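You operate a simulated robot arm through the tools that you are given. There is no shell and no other tool.

Carry out the task below with a simulated robot arm. There is one attempt and no reset: what you move stays moved.

## Task
Take the plain grey relay out of the screw press.
Fine: dark blue knob to UP, carriage out, relay into the green relay tray, then push the empty carriage back in; the dark blue relays stay. Set down upright: plain grey relay.

It is judged by the outcome, as a careful person would: the job done as asked, and still so three seconds after it is handed in. It fails if anything else is knocked over, pushed out of place, dropped, spilled or broken.

## Robot
A 7-joint arm with a two-finger parallel gripper, fixed in place. Base frame: the origin is at the foot of the arm, x ahead of it, y to its left, z up; the work surface is at about z = 0. Units: cm, degrees, N and s.
With the tool pointing down near the work surface it reaches from about 24 to 62 cm from the base axis. Its first joint turns from -66.0 to 66.0 degrees. Payload 2.6 kg.
Tool frame: the origin (TCP) lies between the finger pads and is the grasp point; the fingertips stand 3 cm ahead of it; z points along the fingers, y is the line along which they close. The gripper opens to 9.4 cm. The fingers are 2.8 cm wide and 1 cm thick; the gripper's body (5 by 9.6 cm) begins 5.5 cm behind the TCP.
Orientation is told as [roll, pitch, yaw] about the base's x, y, z axes, in that order, counted from this pose: with the fingers straight down and closing along the base's y, the tool's x points along the base's -x, its y along +y and its z along -z.

## Interface
- The arm moves only by the tool send_rows. Its argument "targets" is text: rows parted by semicolons, each of 6 numbers parted by spaces: the shift along the tool's x, y, z in m, then the turn, a rotation vector about the tool's x, y, z in degrees. In form: tx ty tz ax ay az; .... A call has 1 to 20 rows; each row is the pose to reach, as a shift and turn from the pose commanded when the call began, along the tool's axes at that moment. "grip" is the finger opening in m, from 0 to 0.094, set as the call begins (left out, the last holds). Rows are played at 5 a second. More than 5 cm and 8.6 degrees between two rows, or a gripper value outside its range, and nothing of the call is played. A pose out of reach is approached as far as the arm can. The call stops where the force on the tool passes 80 N (or 10 N more than at its start, if that is more) or the arm is blocked; 0.2 s more then pass. Each finger travels about 7.2 cm/s and halts on what it meets, pressing with about 25 N; the grip force reading is that of the motor and also rises with nothing between the fingers. The clock runs only during rows and for 0.2 s after the last one: add rows that repeat a pose to give the fingers time. The reply holds the time, the measured pose of the TCP, the force on the tool along the base axes, the opening and the grip force, in the units named above and with some noise, with the torque about the TCP (base axes, N m) and any sound that the robot's microphone picked up.
- Cameras (640 x 400 px; columns grow to the right, rows downward): "scene" is fixed at [2.88, 42.89, 55.92]; the picture's right is [-0.82, -0.57, 0.00], its down [-0.35, 0.50, -0.79] and it looks along [0.45, -0.65, -0.61] (base axes); focal length 236 px, centre (320, 200). "wrist" rides on the gripper at [7.6, 1.4, -10.2] in the tool frame; the picture's right is [-0.18, 0.98, 0.00], its down [-0.75, -0.14, -0.64] and it looks along [-0.63, -0.12, 0.77] (tool axes); focal length 243 px, centre (320, 200). There is no depth. A picture from a camera that has moved, and an enlarged one, comes with that camera's place and axes in the base frame and with its lens.
- camera(camera): a new picture of that camera. It takes no simulated time.
- enlarge(camera, box): a new picture of the part [left, top, right, bottom] of that camera's present view, enlarged. It takes no simulated time.
- job_done(): hands the job in; it is judged then, once.

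Nothing tells you positions but the pictures and the camera data. Unless the task says otherwise, let go and move clear before handing in.

The tools are called after ">>>" as a command line: name --argument value ..., lists and objects as JSON in quotes. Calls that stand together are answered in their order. send_rows: Moves the arm, as the interface text tells. Its arguments: {"type":"object","properties":{"targets":{"type":"string"},"grip":{"type":"number"}},"required":["targets"]} The other tools are called the same way: camera (camera) takes a picture; enlarge (camera, box) takes an enlarged picture of a part of a camera's view; job_done () hands the job in.

At the start:

```text
time_s: 0.0
ee_pos: [32.44, 15.7, 41.18]
ee_rot: [0.1, 0.0, -0.1]
wrist_force: [0.7, 1.2, -0.3]
ft_torque: [-0.03, -0.01, 0.02]
grip_width: 9.38
gripper_force: 0.0
```

scene: 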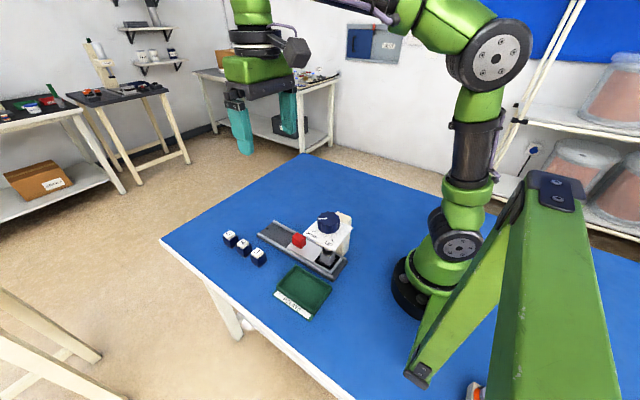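
wrist: 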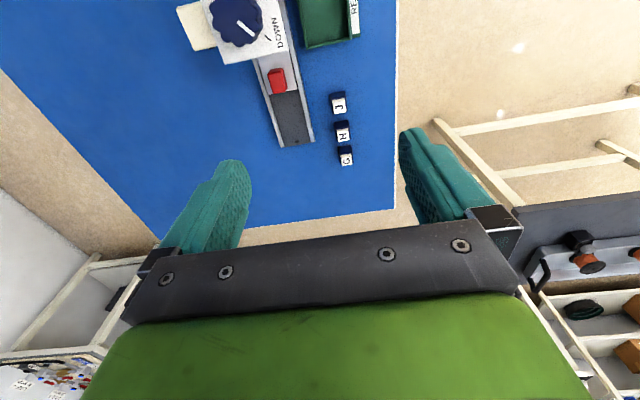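

I see a screw press with a dark blue knob, a red handle on the carriage, a green tray and three dark blue relays on the table. I'll look closer before moving.

>>> enlarge --camera "scene" --box '[210, 190, 370, 330]'

>>> enlarge --camera "wrist" --box '[160, 0, 400, 180]'

```text
2.86 times, centred on (290, 260) of scene
camera zoom: at [2.88, 42.89, 55.92], right [-0.82, -0.57, 0.0], down [-0.35, 0.5, -0.79], along [0.45, -0.65, -0.61], focal length 675 px, centre (406, 29)
```

zoom: 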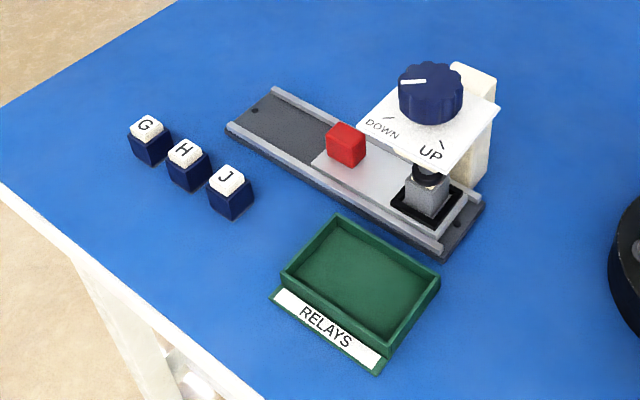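

```text
2.22 times, centred on (280, 90) of wrist
camera zoom: at [25.01, 17.13, 51.44], right [0.18, 0.98, 0.0], down [0.75, -0.14, 0.64], along [0.63, -0.12, -0.77], focal length 539 px, centre (409, 444)
```

zoom: 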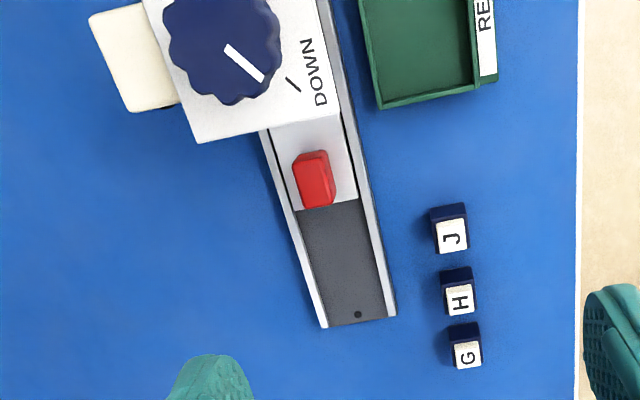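

The knob top looks to be near (25.3, 7.1, 17.5), with its pointer on DOWN at about 45° and UP at about 135°, so it needs roughly +90° of turn. The rail runs along x near y≈7.5. I'll move above the knob first and check.

>>> send_rows --targets "0.009 -0.011 0.016 0 0 5.6; 0.018 -0.0215 0.033 0 0 11.2; 0.027 -0.032 0.05 0 0 16.8; 0.036 -0.043 0.066 0 0 22.5; 0.045 -0.054 0.083 0 0 28; 0.054 -0.065 0.1 0 0 34; 0.063 -0.075 0.116 0 0 40; 0.0714 -0.086 0.132 0 0 45; 0.0714 -0.086 0.132 0 0 45; 0.0714 -0.086 0.132 0 0 45" --grip 0.094

>>> camera --camera "wrist"

>>> camera --camera "scene"

```text
time_s: 2.2
ee_pos: [25.36, 7.19, 28.06]
ee_rot: [0.1, 0.0, -45.1]
wrist_force: [0.9, 0.3, -0.8]
ft_torque: [0.02, 0.01, 0.0]
grip_width: 9.41
gripper_force: 0.1
```

```text
taken
camera wrist: at [21.11, 13.55, 38.24], right [0.83, 0.56, 0.0], down [0.43, -0.63, 0.64], along [0.36, -0.53, -0.77], focal length 243 px, centre (320, 200)
```

wrist: 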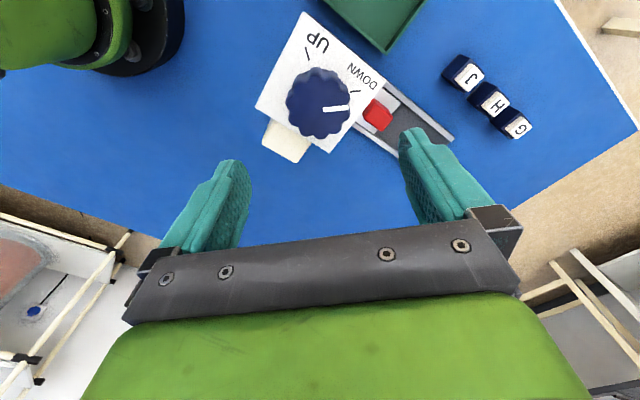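

```text
taken
```

scene: 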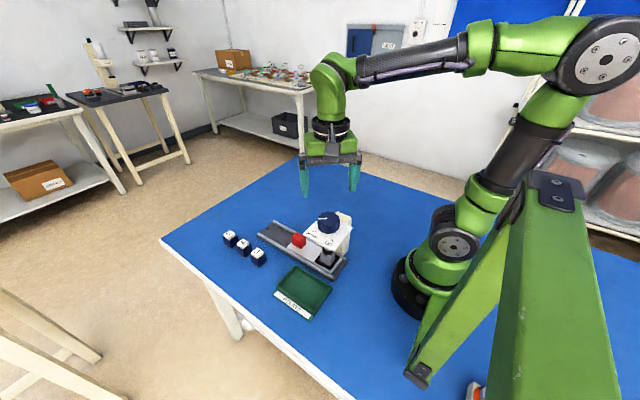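

The arm is above the knob at yaw -45°. I'll enlarge both views to refine the knob's centre and height.

>>> enlarge --camera "wrist" --box '[240, 0, 480, 170]'

>>> enlarge --camera "scene" --box '[290, 195, 360, 285]'

```text
2.35 times, centred on (360, 85) of wrist
camera zoom: at [21.11, 13.55, 38.24], right [0.83, 0.56, 0.0], down [0.43, -0.63, 0.64], along [0.36, -0.53, -0.77], focal length 571 px, centre (226, 471)
```

zoom: 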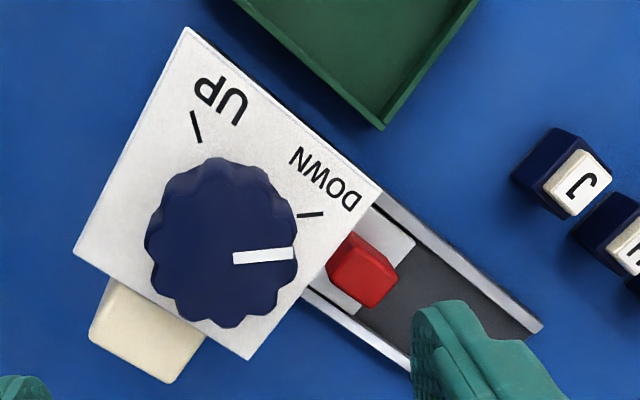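

```text
4.44 times, centred on (325, 240) of scene
camera zoom: at [2.88, 42.89, 55.92], right [-0.82, -0.57, 0.0], down [-0.35, 0.5, -0.79], along [0.45, -0.65, -0.61], focal length 1050 px, centre (298, 22)
```

zoom: 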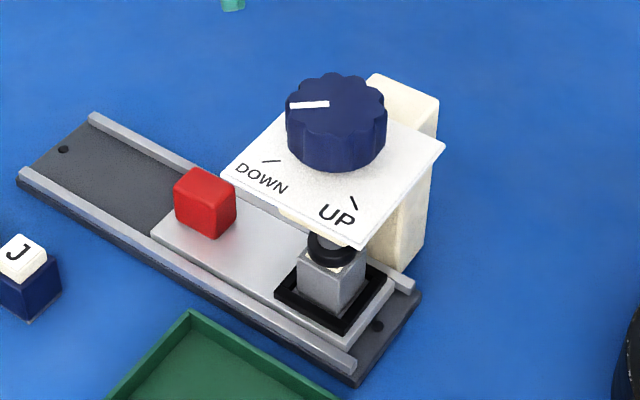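

The refined knob centre is about (24.95, 7.5), with the plate top at z≈14.2 and the knob top at z≈17 to 17.5. I'll go down partway with the fingers open on either side of the knob and check the clearance.

>>> send_rows --targets "0.0025 0 0.02 0 0 0; 0.005 -0.0007 0.04 0 0 0; 0.005 -0.0007 0.06 0 0 0; 0.005 -0.0007 0.075 0 0 0; 0.005 -0.0007 0.085 0 0 0; 0.005 -0.0007 0.085 0 0 0"

>>> camera --camera "wrist"

>>> enlarge --camera "scene" --box '[280, 170, 380, 280]'

```text
time_s: 3.6
ee_pos: [25.06, 7.46, 19.55]
ee_rot: [0.1, 0.0, -44.9]
wrist_force: [-0.5, 0.4, 0.3]
ft_torque: [0.02, -0.02, -0.02]
grip_width: 9.43
gripper_force: 0.0
```

```text
taken
camera wrist: at [20.69, 13.81, 29.75], right [0.83, 0.56, 0.0], down [0.43, -0.63, 0.64], along [0.36, -0.53, -0.77], focal length 243 px, centre (320, 200)
```

wrist: 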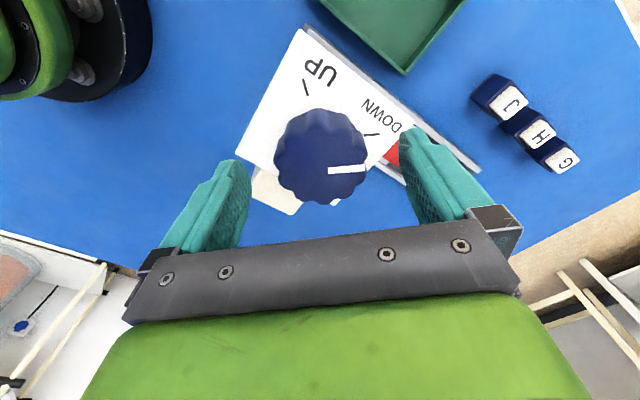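

```text
3.64 times, centred on (330, 225) of scene
camera zoom: at [2.88, 42.89, 55.92], right [-0.82, -0.57, 0.0], down [-0.35, 0.5, -0.79], along [0.45, -0.65, -0.61], focal length 859 px, centre (284, 109)
```

zoom: 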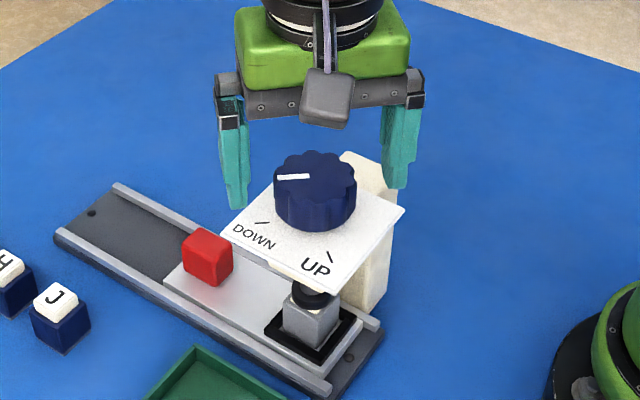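

The knob is centred between the fingers. I'll go down to z≈17.8, which puts the tips near 14.8 just above the plate, then close.

>>> send_rows --targets "0 0 0.006 0 0 0; 0 0 0.012 0 0 0; 0 0 0.017 0 0 0; 0 0 0.017 0 0 0"

>>> send_rows --targets "0 0 0 0 0 0; 0 0 0 0 0 0; 0 0 0 0 0 0; 0 0 0 0 0 0; 0 0 0 0 0 0" --grip 0.03

>>> camera --camera "wrist"

>>> enlarge --camera "scene" --box '[280, 170, 380, 280]'

```text
time_s: 4.6
ee_pos: [24.91, 7.33, 17.78]
ee_rot: [0.1, 0.0, -45.1]
wrist_force: [0.8, -0.6, -0.1]
ft_torque: [-0.01, -0.01, -0.03]
grip_width: 9.41
gripper_force: 0.1
```

```text
time_s: 5.8
ee_pos: [25.04, 7.48, 17.68]
ee_rot: [0.1, -0.1, -45.0]
wrist_force: [9.4, 11.2, -9.3]
ft_torque: [-0.28, -0.12, -0.03]
grip_width: 5.59
gripper_force: 44.8
```

```text
taken
camera wrist: at [20.7, 13.85, 28.06], right [0.82, 0.57, 0.0], down [0.43, -0.63, 0.64], along [0.36, -0.53, -0.77], focal length 243 px, centre (320, 200)
```

wrist: 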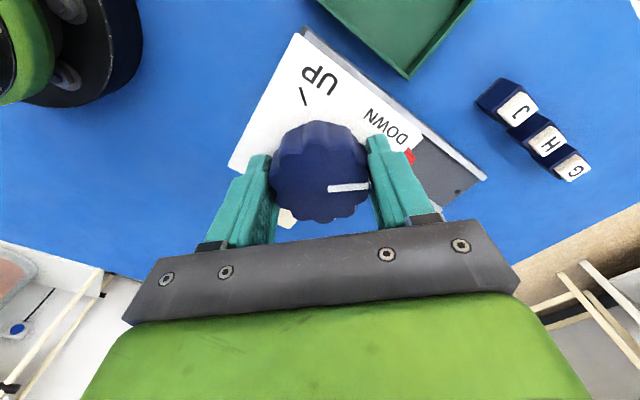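

```text
3.64 times, centred on (330, 225) of scene
camera zoom: at [2.88, 42.89, 55.92], right [-0.82, -0.57, 0.0], down [-0.35, 0.5, -0.79], along [0.45, -0.65, -0.61], focal length 859 px, centre (284, 109)
```

zoom: 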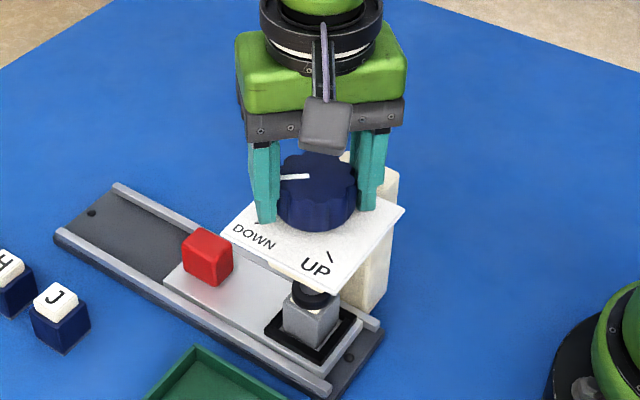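

I have a firm hold on the knob at 5.6 cm opening. I'll now turn it +90° (counter-clockwise from above) and check the pointer.

>>> send_rows --targets "0 0.0007 0 0 0 -3; 0 0.0007 0 0 0 -8; 0 0.0007 0 0 0 -13; 0 0.0007 0 0 0 -18; 0 0.0007 0 0 0 -23; 0 0.0007 0 0 0 -28; 0 0.0007 0 0 0 -33; 0 0.0007 0 0 0 -38; 0 0.0007 0 0 0 -43; 0 0.0007 0 0 0 -45; 0 0.0007 0 0 0 -45"

>>> enlarge --camera "scene" --box '[280, 170, 380, 280]'

>>> camera --camera "wrist"

```text
time_s: 8.2
ee_pos: [25.01, 7.41, 17.76]
ee_rot: [0.1, 0.0, -0.1]
wrist_force: [-14.5, 2.3, 22.1]
ft_torque: [0.39, 0.49, 0.02]
grip_width: 5.54
gripper_force: 45.2
```

```text
3.64 times, centred on (330, 225) of scene
camera zoom: at [2.87, 42.89, 55.92], right [-0.82, -0.57, 0.0], down [-0.35, 0.5, -0.79], along [0.45, -0.65, -0.61], focal length 859 px, centre (284, 109)
```

zoom: 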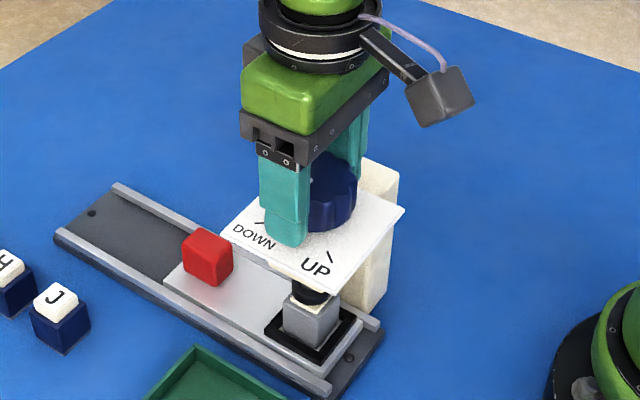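

```text
taken
camera wrist: at [17.5, 8.91, 28.05], right [0.18, 0.98, 0.0], down [0.75, -0.14, 0.64], along [0.63, -0.12, -0.77], focal length 243 px, centre (320, 200)
```

wrist: 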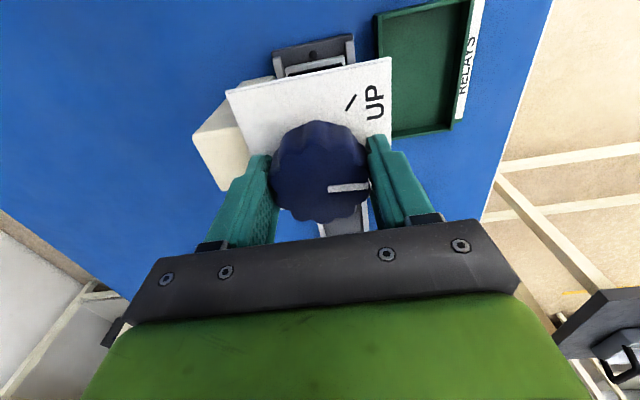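

The pointer turned with the gripper and is halfway to UP. I'll continue the second half.

>>> send_rows --targets "0 0 0 0 0 -4; 0 0 0 0 0 -9; 0 0 0 0 0 -14; 0 0 0 0 0 -19; 0 0 0 0 0 -24; 0 0 0 0 0 -29; 0 0 0 0 0 -34; 0 0 0 0 0 -39; 0 0 0 0 0 -43; 0 0 0 0 0 -47; 0 0 0 0 0 -47"

>>> enlarge --camera "scene" --box '[280, 170, 380, 280]'

>>> camera --camera "wrist"

```text
time_s: 10.6
ee_pos: [25.01, 7.49, 17.75]
ee_rot: [0.1, 0.0, 47.0]
wrist_force: [-11.2, 13.0, 16.3]
ft_torque: [-0.02, 0.9, 0.02]
grip_width: 5.57
gripper_force: 45.2
```

```text
3.64 times, centred on (330, 225) of scene
camera zoom: at [2.87, 42.89, 55.92], right [-0.82, -0.57, 0.0], down [-0.35, 0.5, -0.79], along [0.45, -0.65, -0.61], focal length 859 px, centre (284, 109)
```

zoom: 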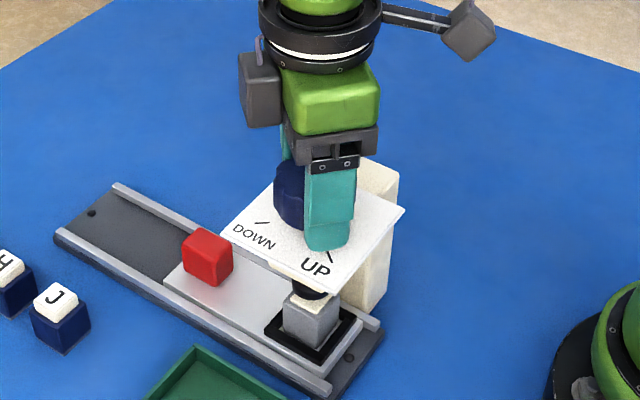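

```text
taken
camera wrist: at [18.89, 2.91, 28.03], right [-0.59, 0.8, 0.0], down [0.62, 0.45, 0.64], along [0.52, 0.38, -0.77], focal length 243 px, centre (320, 200)
```

wrist: 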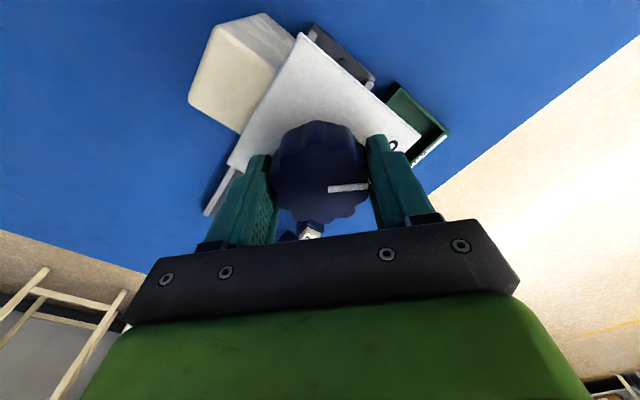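

The pointer has turned 92°. My tick estimates put UP about 100° from DOWN, so I'll turn another 8° gently and look.

>>> send_rows --targets "0 0 0 0 0 -2; 0 0 0 0 0 -4; 0 0 0 0 0 -6; 0 0 0 0 0 -8; 0 0 0 0 0 -8"

>>> enlarge --camera "scene" --box '[280, 170, 380, 280]'

>>> camera --camera "wrist"

```text
time_s: 11.8
ee_pos: [25.07, 7.43, 17.71]
ee_rot: [0.2, -0.2, 54.6]
wrist_force: [-9.6, 16.3, 8.0]
ft_torque: [-0.02, 0.02, -1.61]
grip_width: 5.55
gripper_force: 45.1
```

```text
3.64 times, centred on (330, 225) of scene
camera zoom: at [2.87, 42.89, 55.92], right [-0.82, -0.57, 0.0], down [-0.35, 0.5, -0.79], along [0.45, -0.65, -0.61], focal length 859 px, centre (284, 109)
```

zoom: 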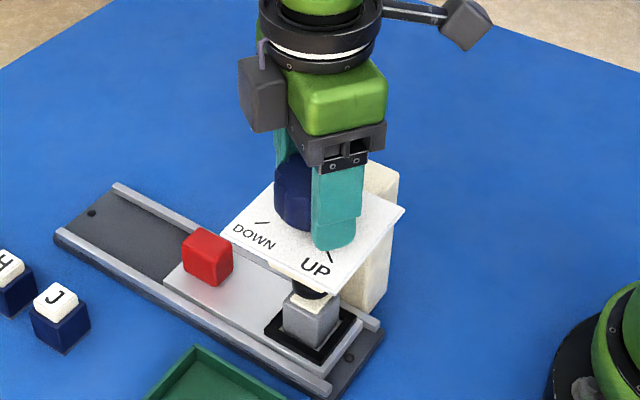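

```text
taken
camera wrist: at [19.54, 2.1, 28.01], right [-0.69, 0.72, 0.0], down [0.55, 0.53, 0.64], along [0.46, 0.45, -0.77], focal length 243 px, centre (320, 200)
```

wrist: 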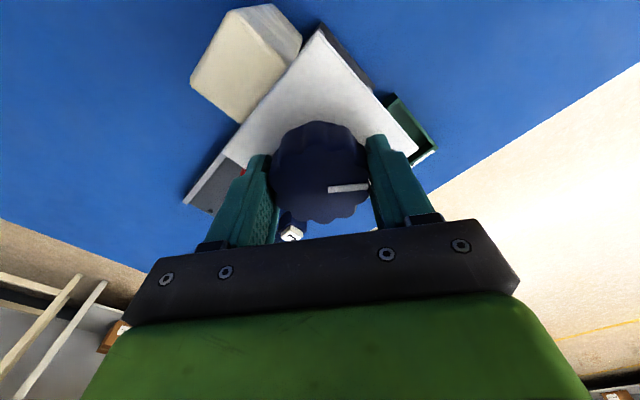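

A torque of -1.6 Nm suggests the knob has reached its end stop at UP. I'll ease back slightly, open, rise and check.

>>> send_rows --targets "0 0 0 0 0 0.6; 0 0 0 0 0 0.6"

>>> send_rows --targets "0 0 0 0 0 0; 0 0 0 0 0 0; 0 0 0 0 0 0; 0 0 0 0 0 0" --grip 0.094

>>> send_rows --targets "0 0 -0.015 0 0 0; 0 0 -0.03 0 0 0; 0 0 -0.055 0 0 0; 0 0 -0.08 0 0 0; 0 0 -0.105 0 0 0; 0 0 -0.105 0 0 0"

>>> enlarge --camera "scene" --box '[280, 170, 380, 280]'

>>> camera --camera "wrist"

```text
time_s: 12.4
ee_pos: [25.07, 7.44, 17.65]
ee_rot: [0.1, -0.2, 54.4]
wrist_force: [-13.0, 12.5, 5.4]
ft_torque: [0.61, -0.26, 0.02]
grip_width: 5.58
gripper_force: 45.5
```

```text
time_s: 13.4
ee_pos: [25.11, 7.45, 17.82]
ee_rot: [0.0, -0.1, 54.4]
wrist_force: [-0.1, -0.5, 0.1]
ft_torque: [0.01, -0.02, 0.02]
grip_width: 9.41
gripper_force: 0.1
```

```text
time_s: 14.8
ee_pos: [24.88, 7.47, 28.28]
ee_rot: [0.1, -0.2, 54.4]
wrist_force: [-0.6, -0.2, -1.2]
ft_torque: [0.0, 0.02, 0.01]
grip_width: 9.39
gripper_force: 0.0
```

```text
3.64 times, centred on (330, 225) of scene
camera zoom: at [2.88, 42.89, 55.92], right [-0.82, -0.57, 0.0], down [-0.35, 0.5, -0.79], along [0.45, -0.65, -0.61], focal length 859 px, centre (284, 109)
```

zoom: 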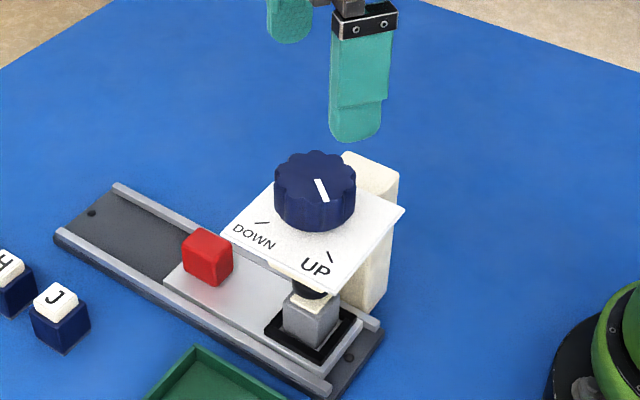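

```text
taken
camera wrist: at [19.51, 1.99, 38.52], right [-0.69, 0.72, 0.0], down [0.55, 0.53, 0.64], along [0.46, 0.44, -0.77], focal length 243 px, centre (320, 200)
```

wrist: 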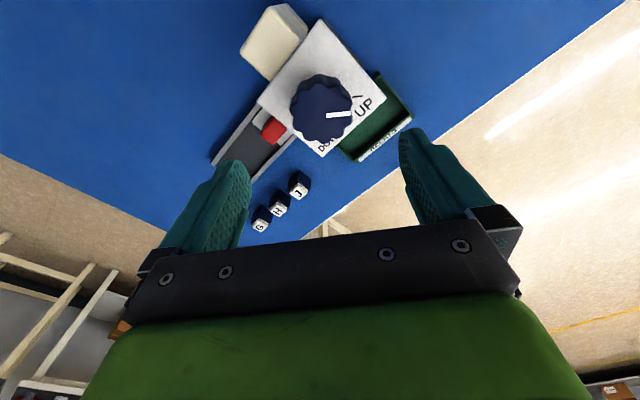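

The pointer now lines up with the UP tick. I'll check that the plunger has lifted off the relay and study the carriage geometry.

>>> enlarge --camera "scene" --box '[295, 225, 355, 285]'

>>> enlarge --camera "scene" --box '[215, 205, 355, 325]'

```text
6.67 times, centred on (325, 255) of scene
camera zoom: at [2.88, 42.89, 55.92], right [-0.82, -0.57, 0.0], down [-0.35, 0.5, -0.79], along [0.45, -0.65, -0.61], focal length 1574 px, centre (287, -167)
```

zoom: 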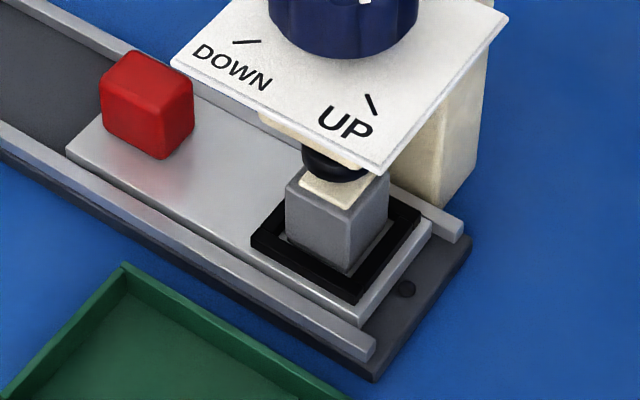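

```text
3.33 times, centred on (285, 265) of scene
camera zoom: at [2.88, 42.89, 55.92], right [-0.82, -0.57, 0.0], down [-0.35, 0.5, -0.79], along [0.45, -0.65, -0.61], focal length 787 px, centre (437, -17)
```

zoom: 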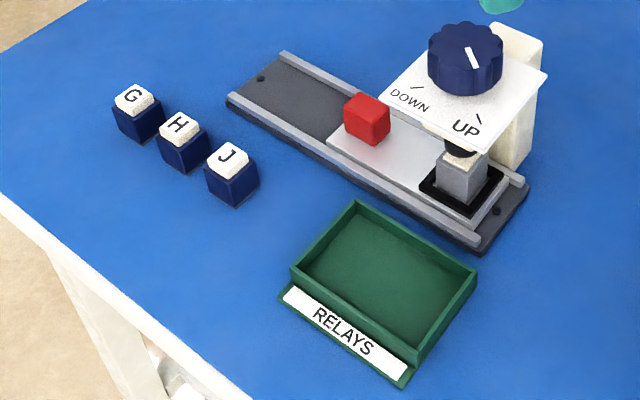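

The plunger appears raised off the relay. The carriage has a red handle near (35.4, 7.2). I'll turn to yaw +90°, which keeps the wrist camera clear of the press, and hover above the handle.

>>> send_rows --targets "-0.0075 -0.0109 0 0 0 -5; -0.015 -0.0218 0 0 0 -10; -0.0225 -0.0327 0.005 0 0 -15; -0.03 -0.0436 0.01 0 0 -20; -0.0375 -0.0546 0.02 0 0 -25; -0.045 -0.0655 0.03 0 0 -30; -0.0525 -0.0764 0.036 0 0 -33; -0.06 -0.0873 0.043 0 0 -35.6; -0.06 -0.0873 0.043 0 0 -35.6"

>>> camera --camera "wrist"

>>> camera --camera "scene"

```text
time_s: 16.8
ee_pos: [35.68, 7.26, 23.88]
ee_rot: [0.0, -0.1, 90.0]
wrist_force: [0.5, 0.5, -0.8]
ft_torque: [0.0, -0.01, 0.0]
grip_width: 9.41
gripper_force: 0.1
```

```text
taken
camera wrist: at [34.3, -0.36, 34.22], right [-0.98, 0.18, 0.0], down [0.14, 0.75, 0.64], along [0.12, 0.63, -0.77], focal length 243 px, centre (320, 200)
```

wrist: 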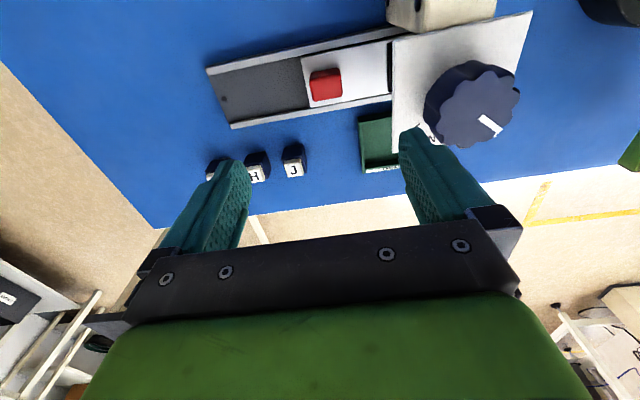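

```text
taken
```

scene: 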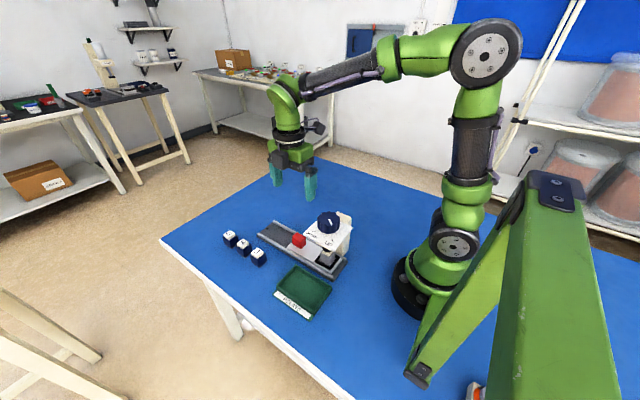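

>>> enlarge --camera "wrist" --box '[190, 20, 430, 180]'

>>> enlarge --camera "scene" --box '[270, 220, 330, 265]'

```text
2.50 times, centred on (310, 100) of wrist
camera zoom: at [34.3, -0.36, 34.22], right [-0.98, 0.18, 0.0], down [0.14, 0.75, 0.64], along [0.12, 0.63, -0.77], focal length 606 px, centre (345, 450)
```

zoom: 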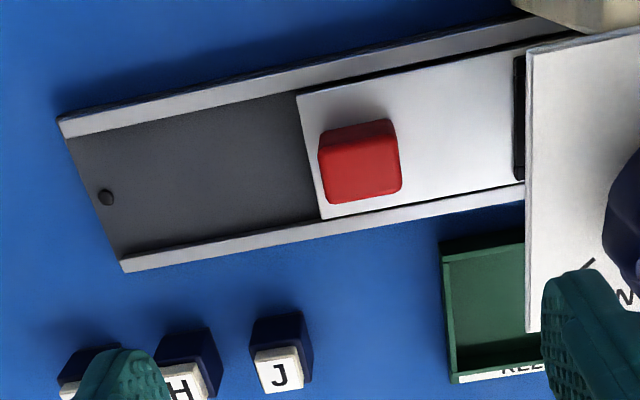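

```text
8.89 times, centred on (300, 242) of scene
camera zoom: at [2.88, 42.89, 55.92], right [-0.82, -0.57, 0.0], down [-0.35, 0.5, -0.79], along [0.45, -0.65, -0.61], focal length 2099 px, centre (498, -178)
```

zoom: 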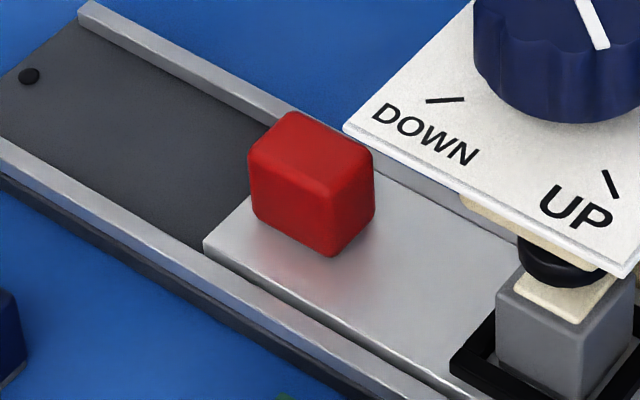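

The handle is a red block about 3.5 cm along x, centred near (35.0, 7.5) with its top at z≈5. I'll go down partway with a 7 cm opening and check alignment.

>>> send_rows --targets "-0.0024 0.0068 0.02 0 0 0; -0.0024 0.0068 0.05 0 0 0; -0.0024 0.0068 0.08 0 0 0; -0.0024 0.0068 0.11 0 0 0; -0.0024 0.0068 0.135 0 0 0; -0.0024 0.0068 0.15 0 0 0; -0.0024 0.0068 0.15 0 0 0" --grip 0.07

>>> camera --camera "wrist"

>>> enlarge --camera "scene" --box '[250, 180, 350, 280]'

```text
time_s: 18.4
ee_pos: [35.05, 7.53, 8.93]
ee_rot: [0.0, 0.0, 90.0]
wrist_force: [0.2, -0.3, 0.6]
ft_torque: [0.03, 0.03, 0.02]
grip_width: 6.99
gripper_force: 0.0
```

```text
taken
camera wrist: at [33.62, -0.08, 19.19], right [-0.98, 0.19, 0.0], down [0.14, 0.75, 0.64], along [0.12, 0.63, -0.77], focal length 243 px, centre (320, 200)
```

wrist: 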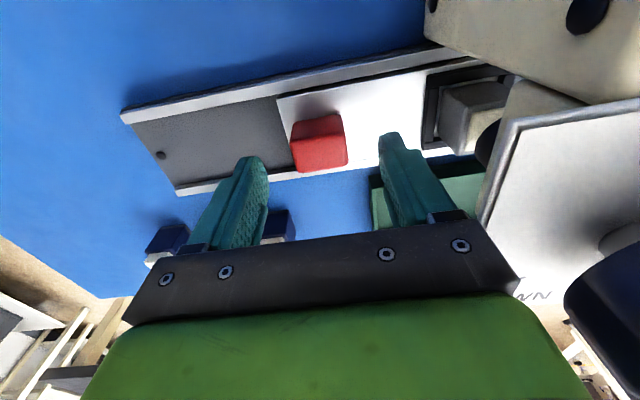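

```text
4.00 times, centred on (300, 230) of scene
camera zoom: at [2.88, 42.89, 55.92], right [-0.82, -0.57, 0.0], down [-0.35, 0.5, -0.79], along [0.45, -0.65, -0.61], focal length 944 px, centre (400, 80)
```

zoom: 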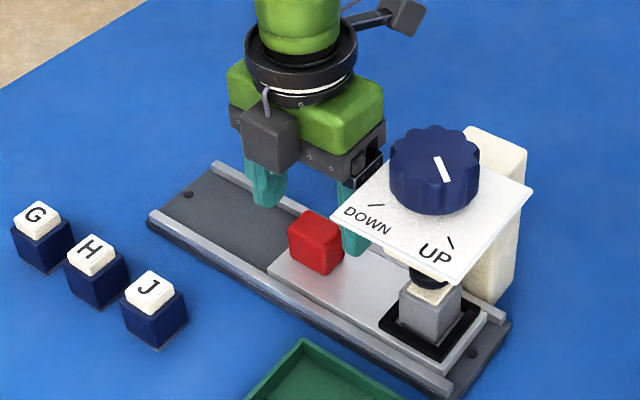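

The handle is centred between the fingers. I'll go down to z≈5.8 and close on it.

>>> send_rows --targets "0 0 0.01 0 0 0; 0 0 0.02 0 0 0; 0 0 0.028 0 0 0; 0 0 0.0315 0 0 0; 0 0 0.0315 0 0 0"

>>> enlarge --camera "scene" --box '[260, 200, 340, 280]'

>>> camera --camera "wrist"

```text
time_s: 19.6
ee_pos: [34.92, 7.56, 5.75]
ee_rot: [0.0, -0.2, 90.0]
wrist_force: [-0.3, 0.0, -1.0]
ft_torque: [-0.05, -0.01, 0.01]
grip_width: 7.01
gripper_force: 0.0
```

```text
5.00 times, centred on (300, 240) of scene
camera zoom: at [2.88, 42.89, 55.92], right [-0.82, -0.57, 0.0], down [-0.35, 0.5, -0.79], along [0.45, -0.65, -0.61], focal length 1181 px, centre (420, 0)
```

zoom: 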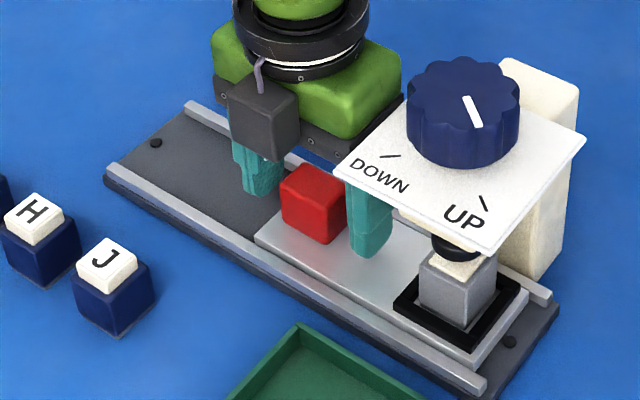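

```text
taken
camera wrist: at [33.58, -0.11, 16.06], right [-0.98, 0.18, 0.0], down [0.14, 0.75, 0.64], along [0.12, 0.63, -0.77], focal length 243 px, centre (320, 200)
```

wrist: 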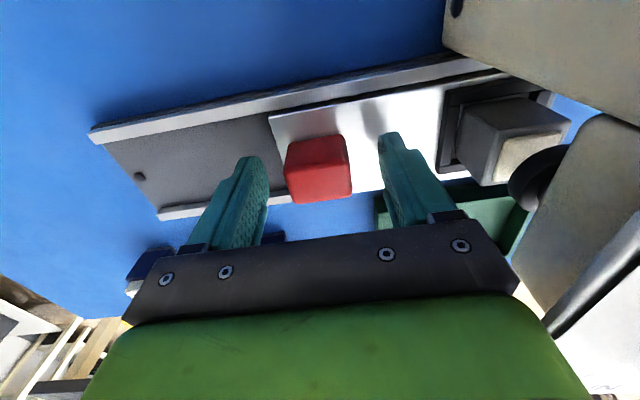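

The fingers straddle the handle evenly. I'll close now.

>>> send_rows --targets "0 0 0 0 0 0; 0 0 0 0 0 0; 0 0 0 0 0 0; 0 0 0 0 0 0; 0 0 0 0 0 0" --grip 0.02

>>> enlarge --camera "scene" --box '[260, 200, 340, 280]'

```text
time_s: 20.8
ee_pos: [35.1, 7.45, 5.88]
ee_rot: [-0.1, -0.1, 90.0]
wrist_force: [11.2, 1.4, -10.1]
ft_torque: [0.08, -0.01, 0.06]
grip_width: 4.05
gripper_force: 44.8
```

```text
5.00 times, centred on (300, 240) of scene
camera zoom: at [2.88, 42.89, 55.92], right [-0.82, -0.57, 0.0], down [-0.35, 0.5, -0.79], along [0.45, -0.65, -0.61], focal length 1181 px, centre (420, 0)
```

zoom: 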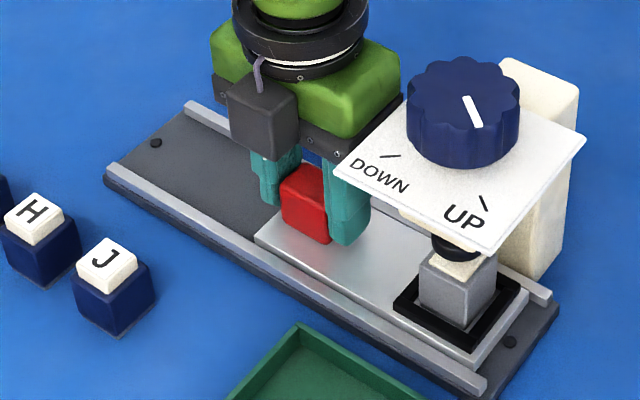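

The handle is gripped at 4.05 cm. I'll pull the carriage out along +x, starting with a gentle 2 cm.

>>> send_rows --targets "0 -0.003 0 0 0 0; 0 -0.007 0 0 0 0; 0 -0.011 0 0 0 0; 0 -0.015 0 0 0 0; 0 -0.02 0 0 0 0; 0 -0.02 0 0 0 0"

>>> enlarge --camera "scene" --box '[260, 200, 340, 280]'

```text
time_s: 22.2
ee_pos: [37.09, 7.49, 5.73]
ee_rot: [-0.1, -0.1, 89.9]
wrist_force: [-0.2, 0.1, 9.3]
ft_torque: [-1.02, 0.03, -0.16]
grip_width: 4.05
gripper_force: 45.1
```

```text
5.00 times, centred on (300, 240) of scene
camera zoom: at [2.87, 42.89, 55.92], right [-0.82, -0.57, 0.0], down [-0.35, 0.5, -0.79], along [0.45, -0.65, -0.61], focal length 1181 px, centre (420, 0)
```

zoom: 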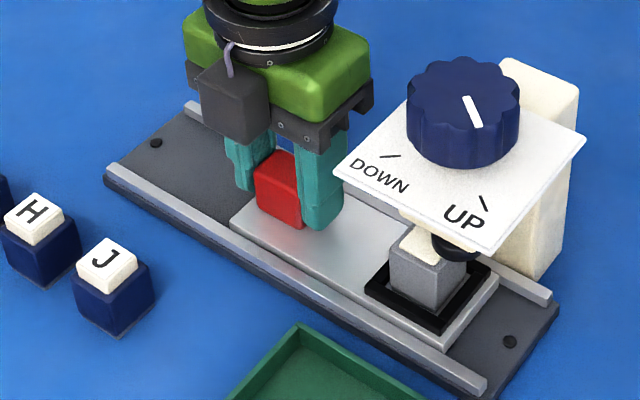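

The carriage slides freely and the relay clears the plunger. I'll keep pulling in small steps.

>>> send_rows --targets "0 -0.006 0 0 0 0; 0 -0.013 0 0 0 0; 0 -0.02 0 0 0 0; 0 -0.027 0 0 0 0; 0 -0.034 0 0 0 0; 0 -0.041 0 0 0 0; 0 -0.048 0 0 0 0; 0 -0.055 0 0 0 0; 0 -0.06 0 0 0 0; 0 -0.06 0 0 0 0"

>>> enlarge --camera "scene" --box '[230, 180, 350, 300]'

>>> camera --camera "wrist"

```text
time_s: 24.4
ee_pos: [43.09, 7.45, 5.79]
ee_rot: [0.0, -0.1, 89.8]
wrist_force: [-1.2, -2.5, 7.5]
ft_torque: [-0.53, 0.08, -0.02]
grip_width: 4.03
gripper_force: 45.5
```

```text
3.33 times, centred on (290, 240) of scene
camera zoom: at [2.87, 42.89, 55.92], right [-0.82, -0.57, 0.0], down [-0.35, 0.5, -0.79], along [0.45, -0.65, -0.61], focal length 787 px, centre (420, 67)
```

zoom: 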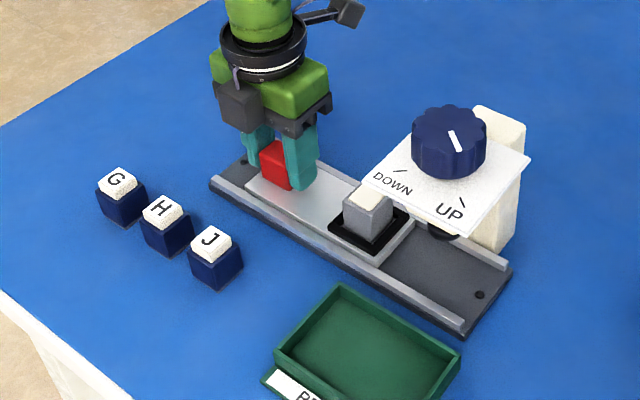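

```text
taken
camera wrist: at [41.65, -0.11, 16.1], right [-0.98, 0.19, 0.0], down [0.14, 0.75, 0.64], along [0.12, 0.63, -0.77], focal length 243 px, centre (320, 200)
```

wrist: 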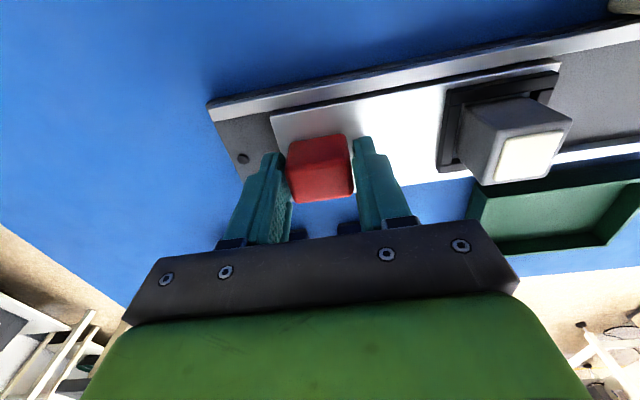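

The relay is already clear of the press, near x≈33.4. I'll pull about 2 cm more for gripper clearance, stopping if force builds.

>>> send_rows --targets "0 -0.004 0 0 0 0; 0 -0.008 0 0 0 0; 0 -0.012 0 0 0 0; 0 -0.012 0 0 0 0"

>>> send_rows --targets "0 -0.003 0 0 0 0; 0 -0.006 0 0 0 0; 0 -0.006 0 0 0 0"

>>> enlarge --camera "scene" --box '[230, 180, 350, 300]'

>>> camera --camera "wrist"

```text
time_s: 25.4
ee_pos: [44.19, 7.48, 5.76]
ee_rot: [0.0, -0.2, 89.9]
wrist_force: [-1.0, -4.1, 10.0]
ft_torque: [-0.26, 0.26, 0.04]
grip_width: 4.05
gripper_force: 44.9
```

```text
time_s: 26.2
ee_pos: [44.7, 7.51, 5.81]
ee_rot: [0.0, -0.1, 90.0]
wrist_force: [0.8, -2.9, 7.8]
ft_torque: [-0.5, 0.08, -0.18]
grip_width: 4.04
gripper_force: 44.4
```

```text
3.33 times, centred on (290, 240) of scene
camera zoom: at [2.87, 42.89, 55.92], right [-0.82, -0.57, 0.0], down [-0.35, 0.5, -0.79], along [0.45, -0.65, -0.61], focal length 787 px, centre (420, 67)
```

zoom: 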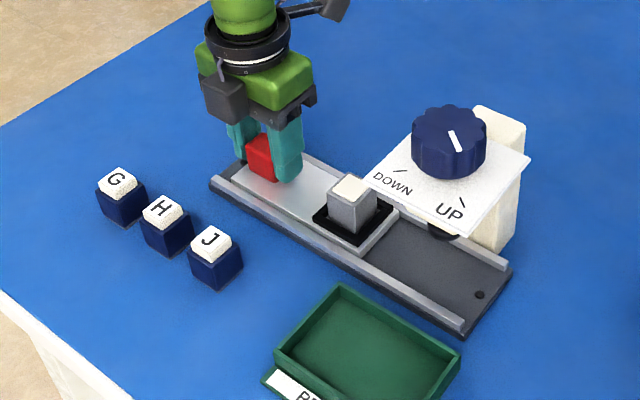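

```text
taken
camera wrist: at [43.42, -0.11, 16.1], right [-0.98, 0.18, 0.0], down [0.14, 0.75, 0.64], along [0.12, 0.63, -0.77], focal length 243 px, centre (320, 200)
```

wrist: 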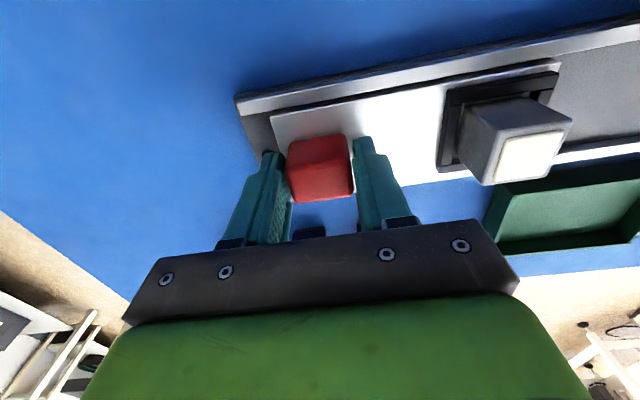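

The carriage is out far enough, with the relay near x≈35. I'll release the handle and rise to locate the relay.

>>> send_rows --targets "0 0 0 0 0 0; 0 0 0 0 0 0; 0 0 0 0 0 0; 0 0 0 0 0 0" --grip 0.07

>>> send_rows --targets "0 0 -0.02 0 0 0; 0 0 -0.05 0 0 0; 0 0.03 -0.08 0 0 0; 0 0.06 -0.11 0 0 0; 0 0.096 -0.12 0 0 0; 0 0.096 -0.12 0 0 0"

>>> camera --camera "wrist"

>>> enlarge --camera "wrist" --box '[220, 40, 460, 190]'

>>> enlarge --camera "scene" --box '[250, 210, 350, 330]'

```text
time_s: 27.2
ee_pos: [44.8, 7.49, 5.77]
ee_rot: [0.1, -0.1, 89.9]
wrist_force: [0.6, -0.2, -0.8]
ft_torque: [-0.02, 0.01, 0.01]
grip_width: 6.98
gripper_force: 0.1
```

```text
time_s: 28.6
ee_pos: [35.07, 7.6, 17.78]
ee_rot: [0.0, -0.1, 89.9]
wrist_force: [0.1, -0.4, 0.0]
ft_torque: [0.0, 0.0, -0.01]
grip_width: 6.97
gripper_force: 0.0
```

```text
taken
camera wrist: at [33.79, -0.06, 28.15], right [-0.98, 0.19, 0.0], down [0.14, 0.75, 0.64], along [0.12, 0.63, -0.77], focal length 243 px, centre (320, 200)
```

wrist: 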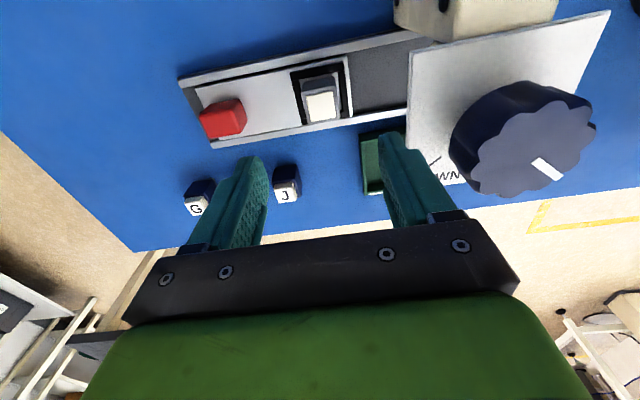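

```text
2.67 times, centred on (340, 115) of wrist
camera zoom: at [33.79, -0.06, 28.15], right [-0.98, 0.19, 0.0], down [0.14, 0.75, 0.64], along [0.12, 0.63, -0.77], focal length 647 px, centre (267, 427)
```

zoom: 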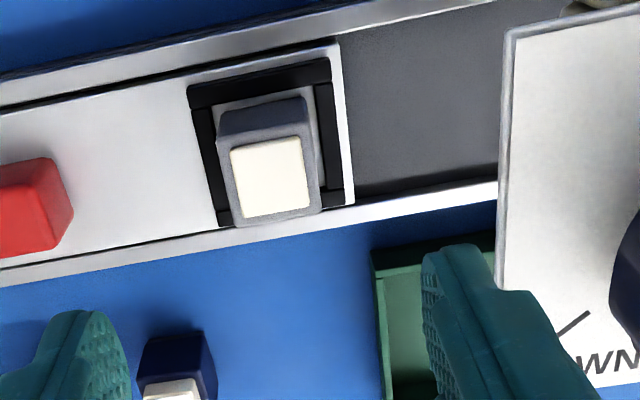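

```text
3.33 times, centred on (300, 270) of scene
camera zoom: at [2.88, 42.89, 55.92], right [-0.82, -0.57, 0.0], down [-0.35, 0.5, -0.79], along [0.45, -0.65, -0.61], focal length 787 px, centre (387, -33)
```

zoom: 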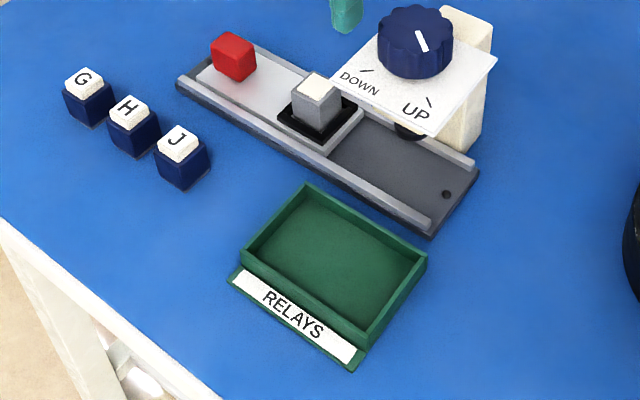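

The relay sits upright in a black-rimmed nest near (35.05, 7.4), about 2.8 cm wide. I'll go down partway and check alignment.

>>> send_rows --targets "0.001 0 0.03 0 0 0; 0.001 0 0.06 0 0 0; 0.001 0 0.08 0 0 0; 0.001 0 0.09 0 0 0; 0.001 0 0.09 0 0 0"

>>> camera --camera "wrist"

>>> enlarge --camera "scene" --box '[250, 190, 350, 280]'

```text
time_s: 29.8
ee_pos: [35.09, 7.43, 8.72]
ee_rot: [0.0, -0.1, 90.1]
wrist_force: [0.2, 1.0, -0.6]
ft_torque: [-0.01, -0.02, 0.02]
grip_width: 7.0
gripper_force: 0.0
```

```text
taken
camera wrist: at [33.86, -0.15, 19.05], right [-0.98, 0.18, 0.0], down [0.14, 0.75, 0.64], along [0.12, 0.63, -0.77], focal length 243 px, centre (320, 200)
```

wrist: 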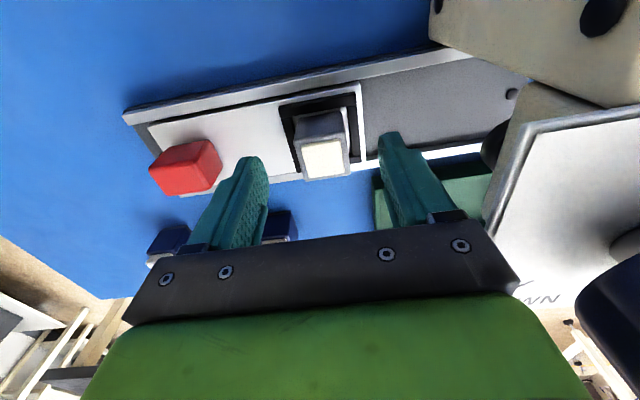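

```text
4.44 times, centred on (300, 235) of scene
camera zoom: at [2.88, 42.89, 55.92], right [-0.82, -0.57, 0.0], down [-0.35, 0.5, -0.79], along [0.45, -0.65, -0.61], focal length 1050 px, centre (409, 44)
```

zoom: 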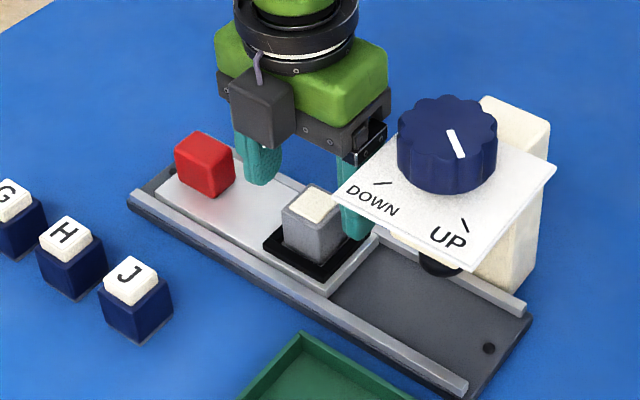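

The relay is nearly centred, about 1.5 mm toward -x. I'll correct, go down to z≈6.2 and close.

>>> send_rows --targets "0 0.0015 0.008 0 0 0; 0 0.0015 0.016 0 0 0; 0 0.0015 0.022 0 0 0; 0 0.0015 0.026 0 0 0; 0 0.0015 0.026 0 0 0"

>>> camera --camera "wrist"

>>> enlarge --camera "scene" --box '[270, 210, 340, 270]'

```text
time_s: 31.0
ee_pos: [34.97, 7.46, 6.14]
ee_rot: [0.0, 0.0, 89.9]
wrist_force: [0.5, 0.2, -0.7]
ft_torque: [-0.01, -0.01, 0.03]
grip_width: 6.97
gripper_force: 0.2
```

```text
taken
camera wrist: at [33.66, -0.19, 16.47], right [-0.98, 0.18, 0.0], down [0.14, 0.75, 0.64], along [0.12, 0.63, -0.77], focal length 243 px, centre (320, 200)
```

wrist: 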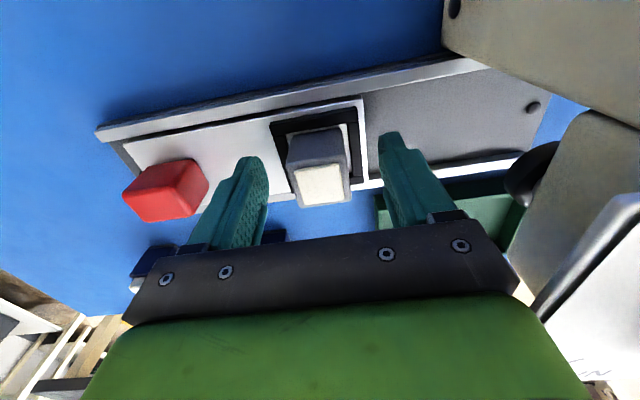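

```text
6.67 times, centred on (305, 240) of scene
camera zoom: at [2.88, 42.89, 55.92], right [-0.82, -0.57, 0.0], down [-0.35, 0.5, -0.79], along [0.45, -0.65, -0.61], focal length 1574 px, centre (420, -67)
```

zoom: 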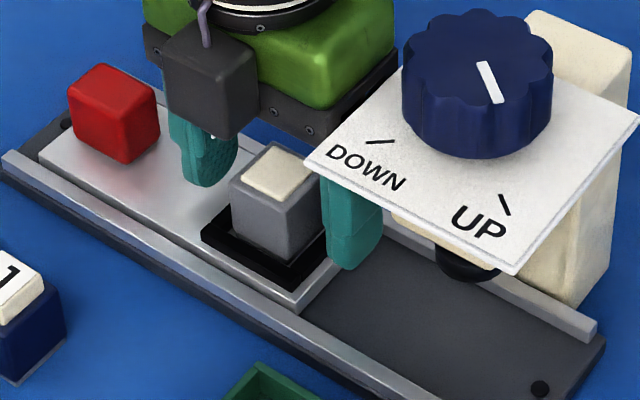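

The relay is well centred. I'll close on it.

>>> send_rows --targets "0 0 0 0 0 0; 0 0 0 0 0 0; 0 0 0 0 0 0; 0 0 0 0 0 0; 0 0 0 0 0 0" --grip 0.015

>>> camera --camera "wrist"

>>> enlarge --camera "scene" --box '[270, 210, 340, 270]'

```text
time_s: 32.2
ee_pos: [35.17, 7.43, 6.32]
ee_rot: [-0.1, -0.2, 90.0]
wrist_force: [-2.0, -1.0, 19.3]
ft_torque: [-0.04, 0.07, 0.0]
grip_width: 3.12
gripper_force: 24.5
```

```text
taken
camera wrist: at [33.7, -0.18, 16.54], right [-0.98, 0.18, 0.0], down [0.14, 0.75, 0.64], along [0.12, 0.63, -0.77], focal length 243 px, centre (320, 200)
```

wrist: 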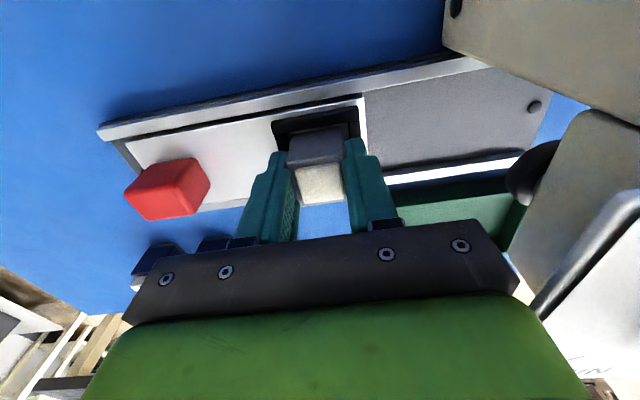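

```text
6.67 times, centred on (305, 240) of scene
camera zoom: at [2.87, 42.89, 55.92], right [-0.82, -0.57, 0.0], down [-0.35, 0.5, -0.79], along [0.45, -0.65, -0.61], focal length 1574 px, centre (420, -67)
```

zoom: 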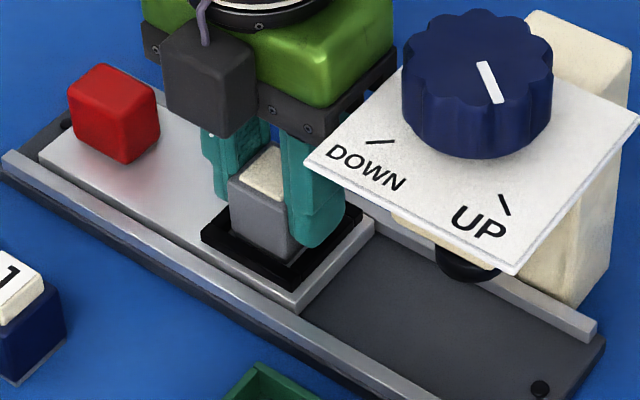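

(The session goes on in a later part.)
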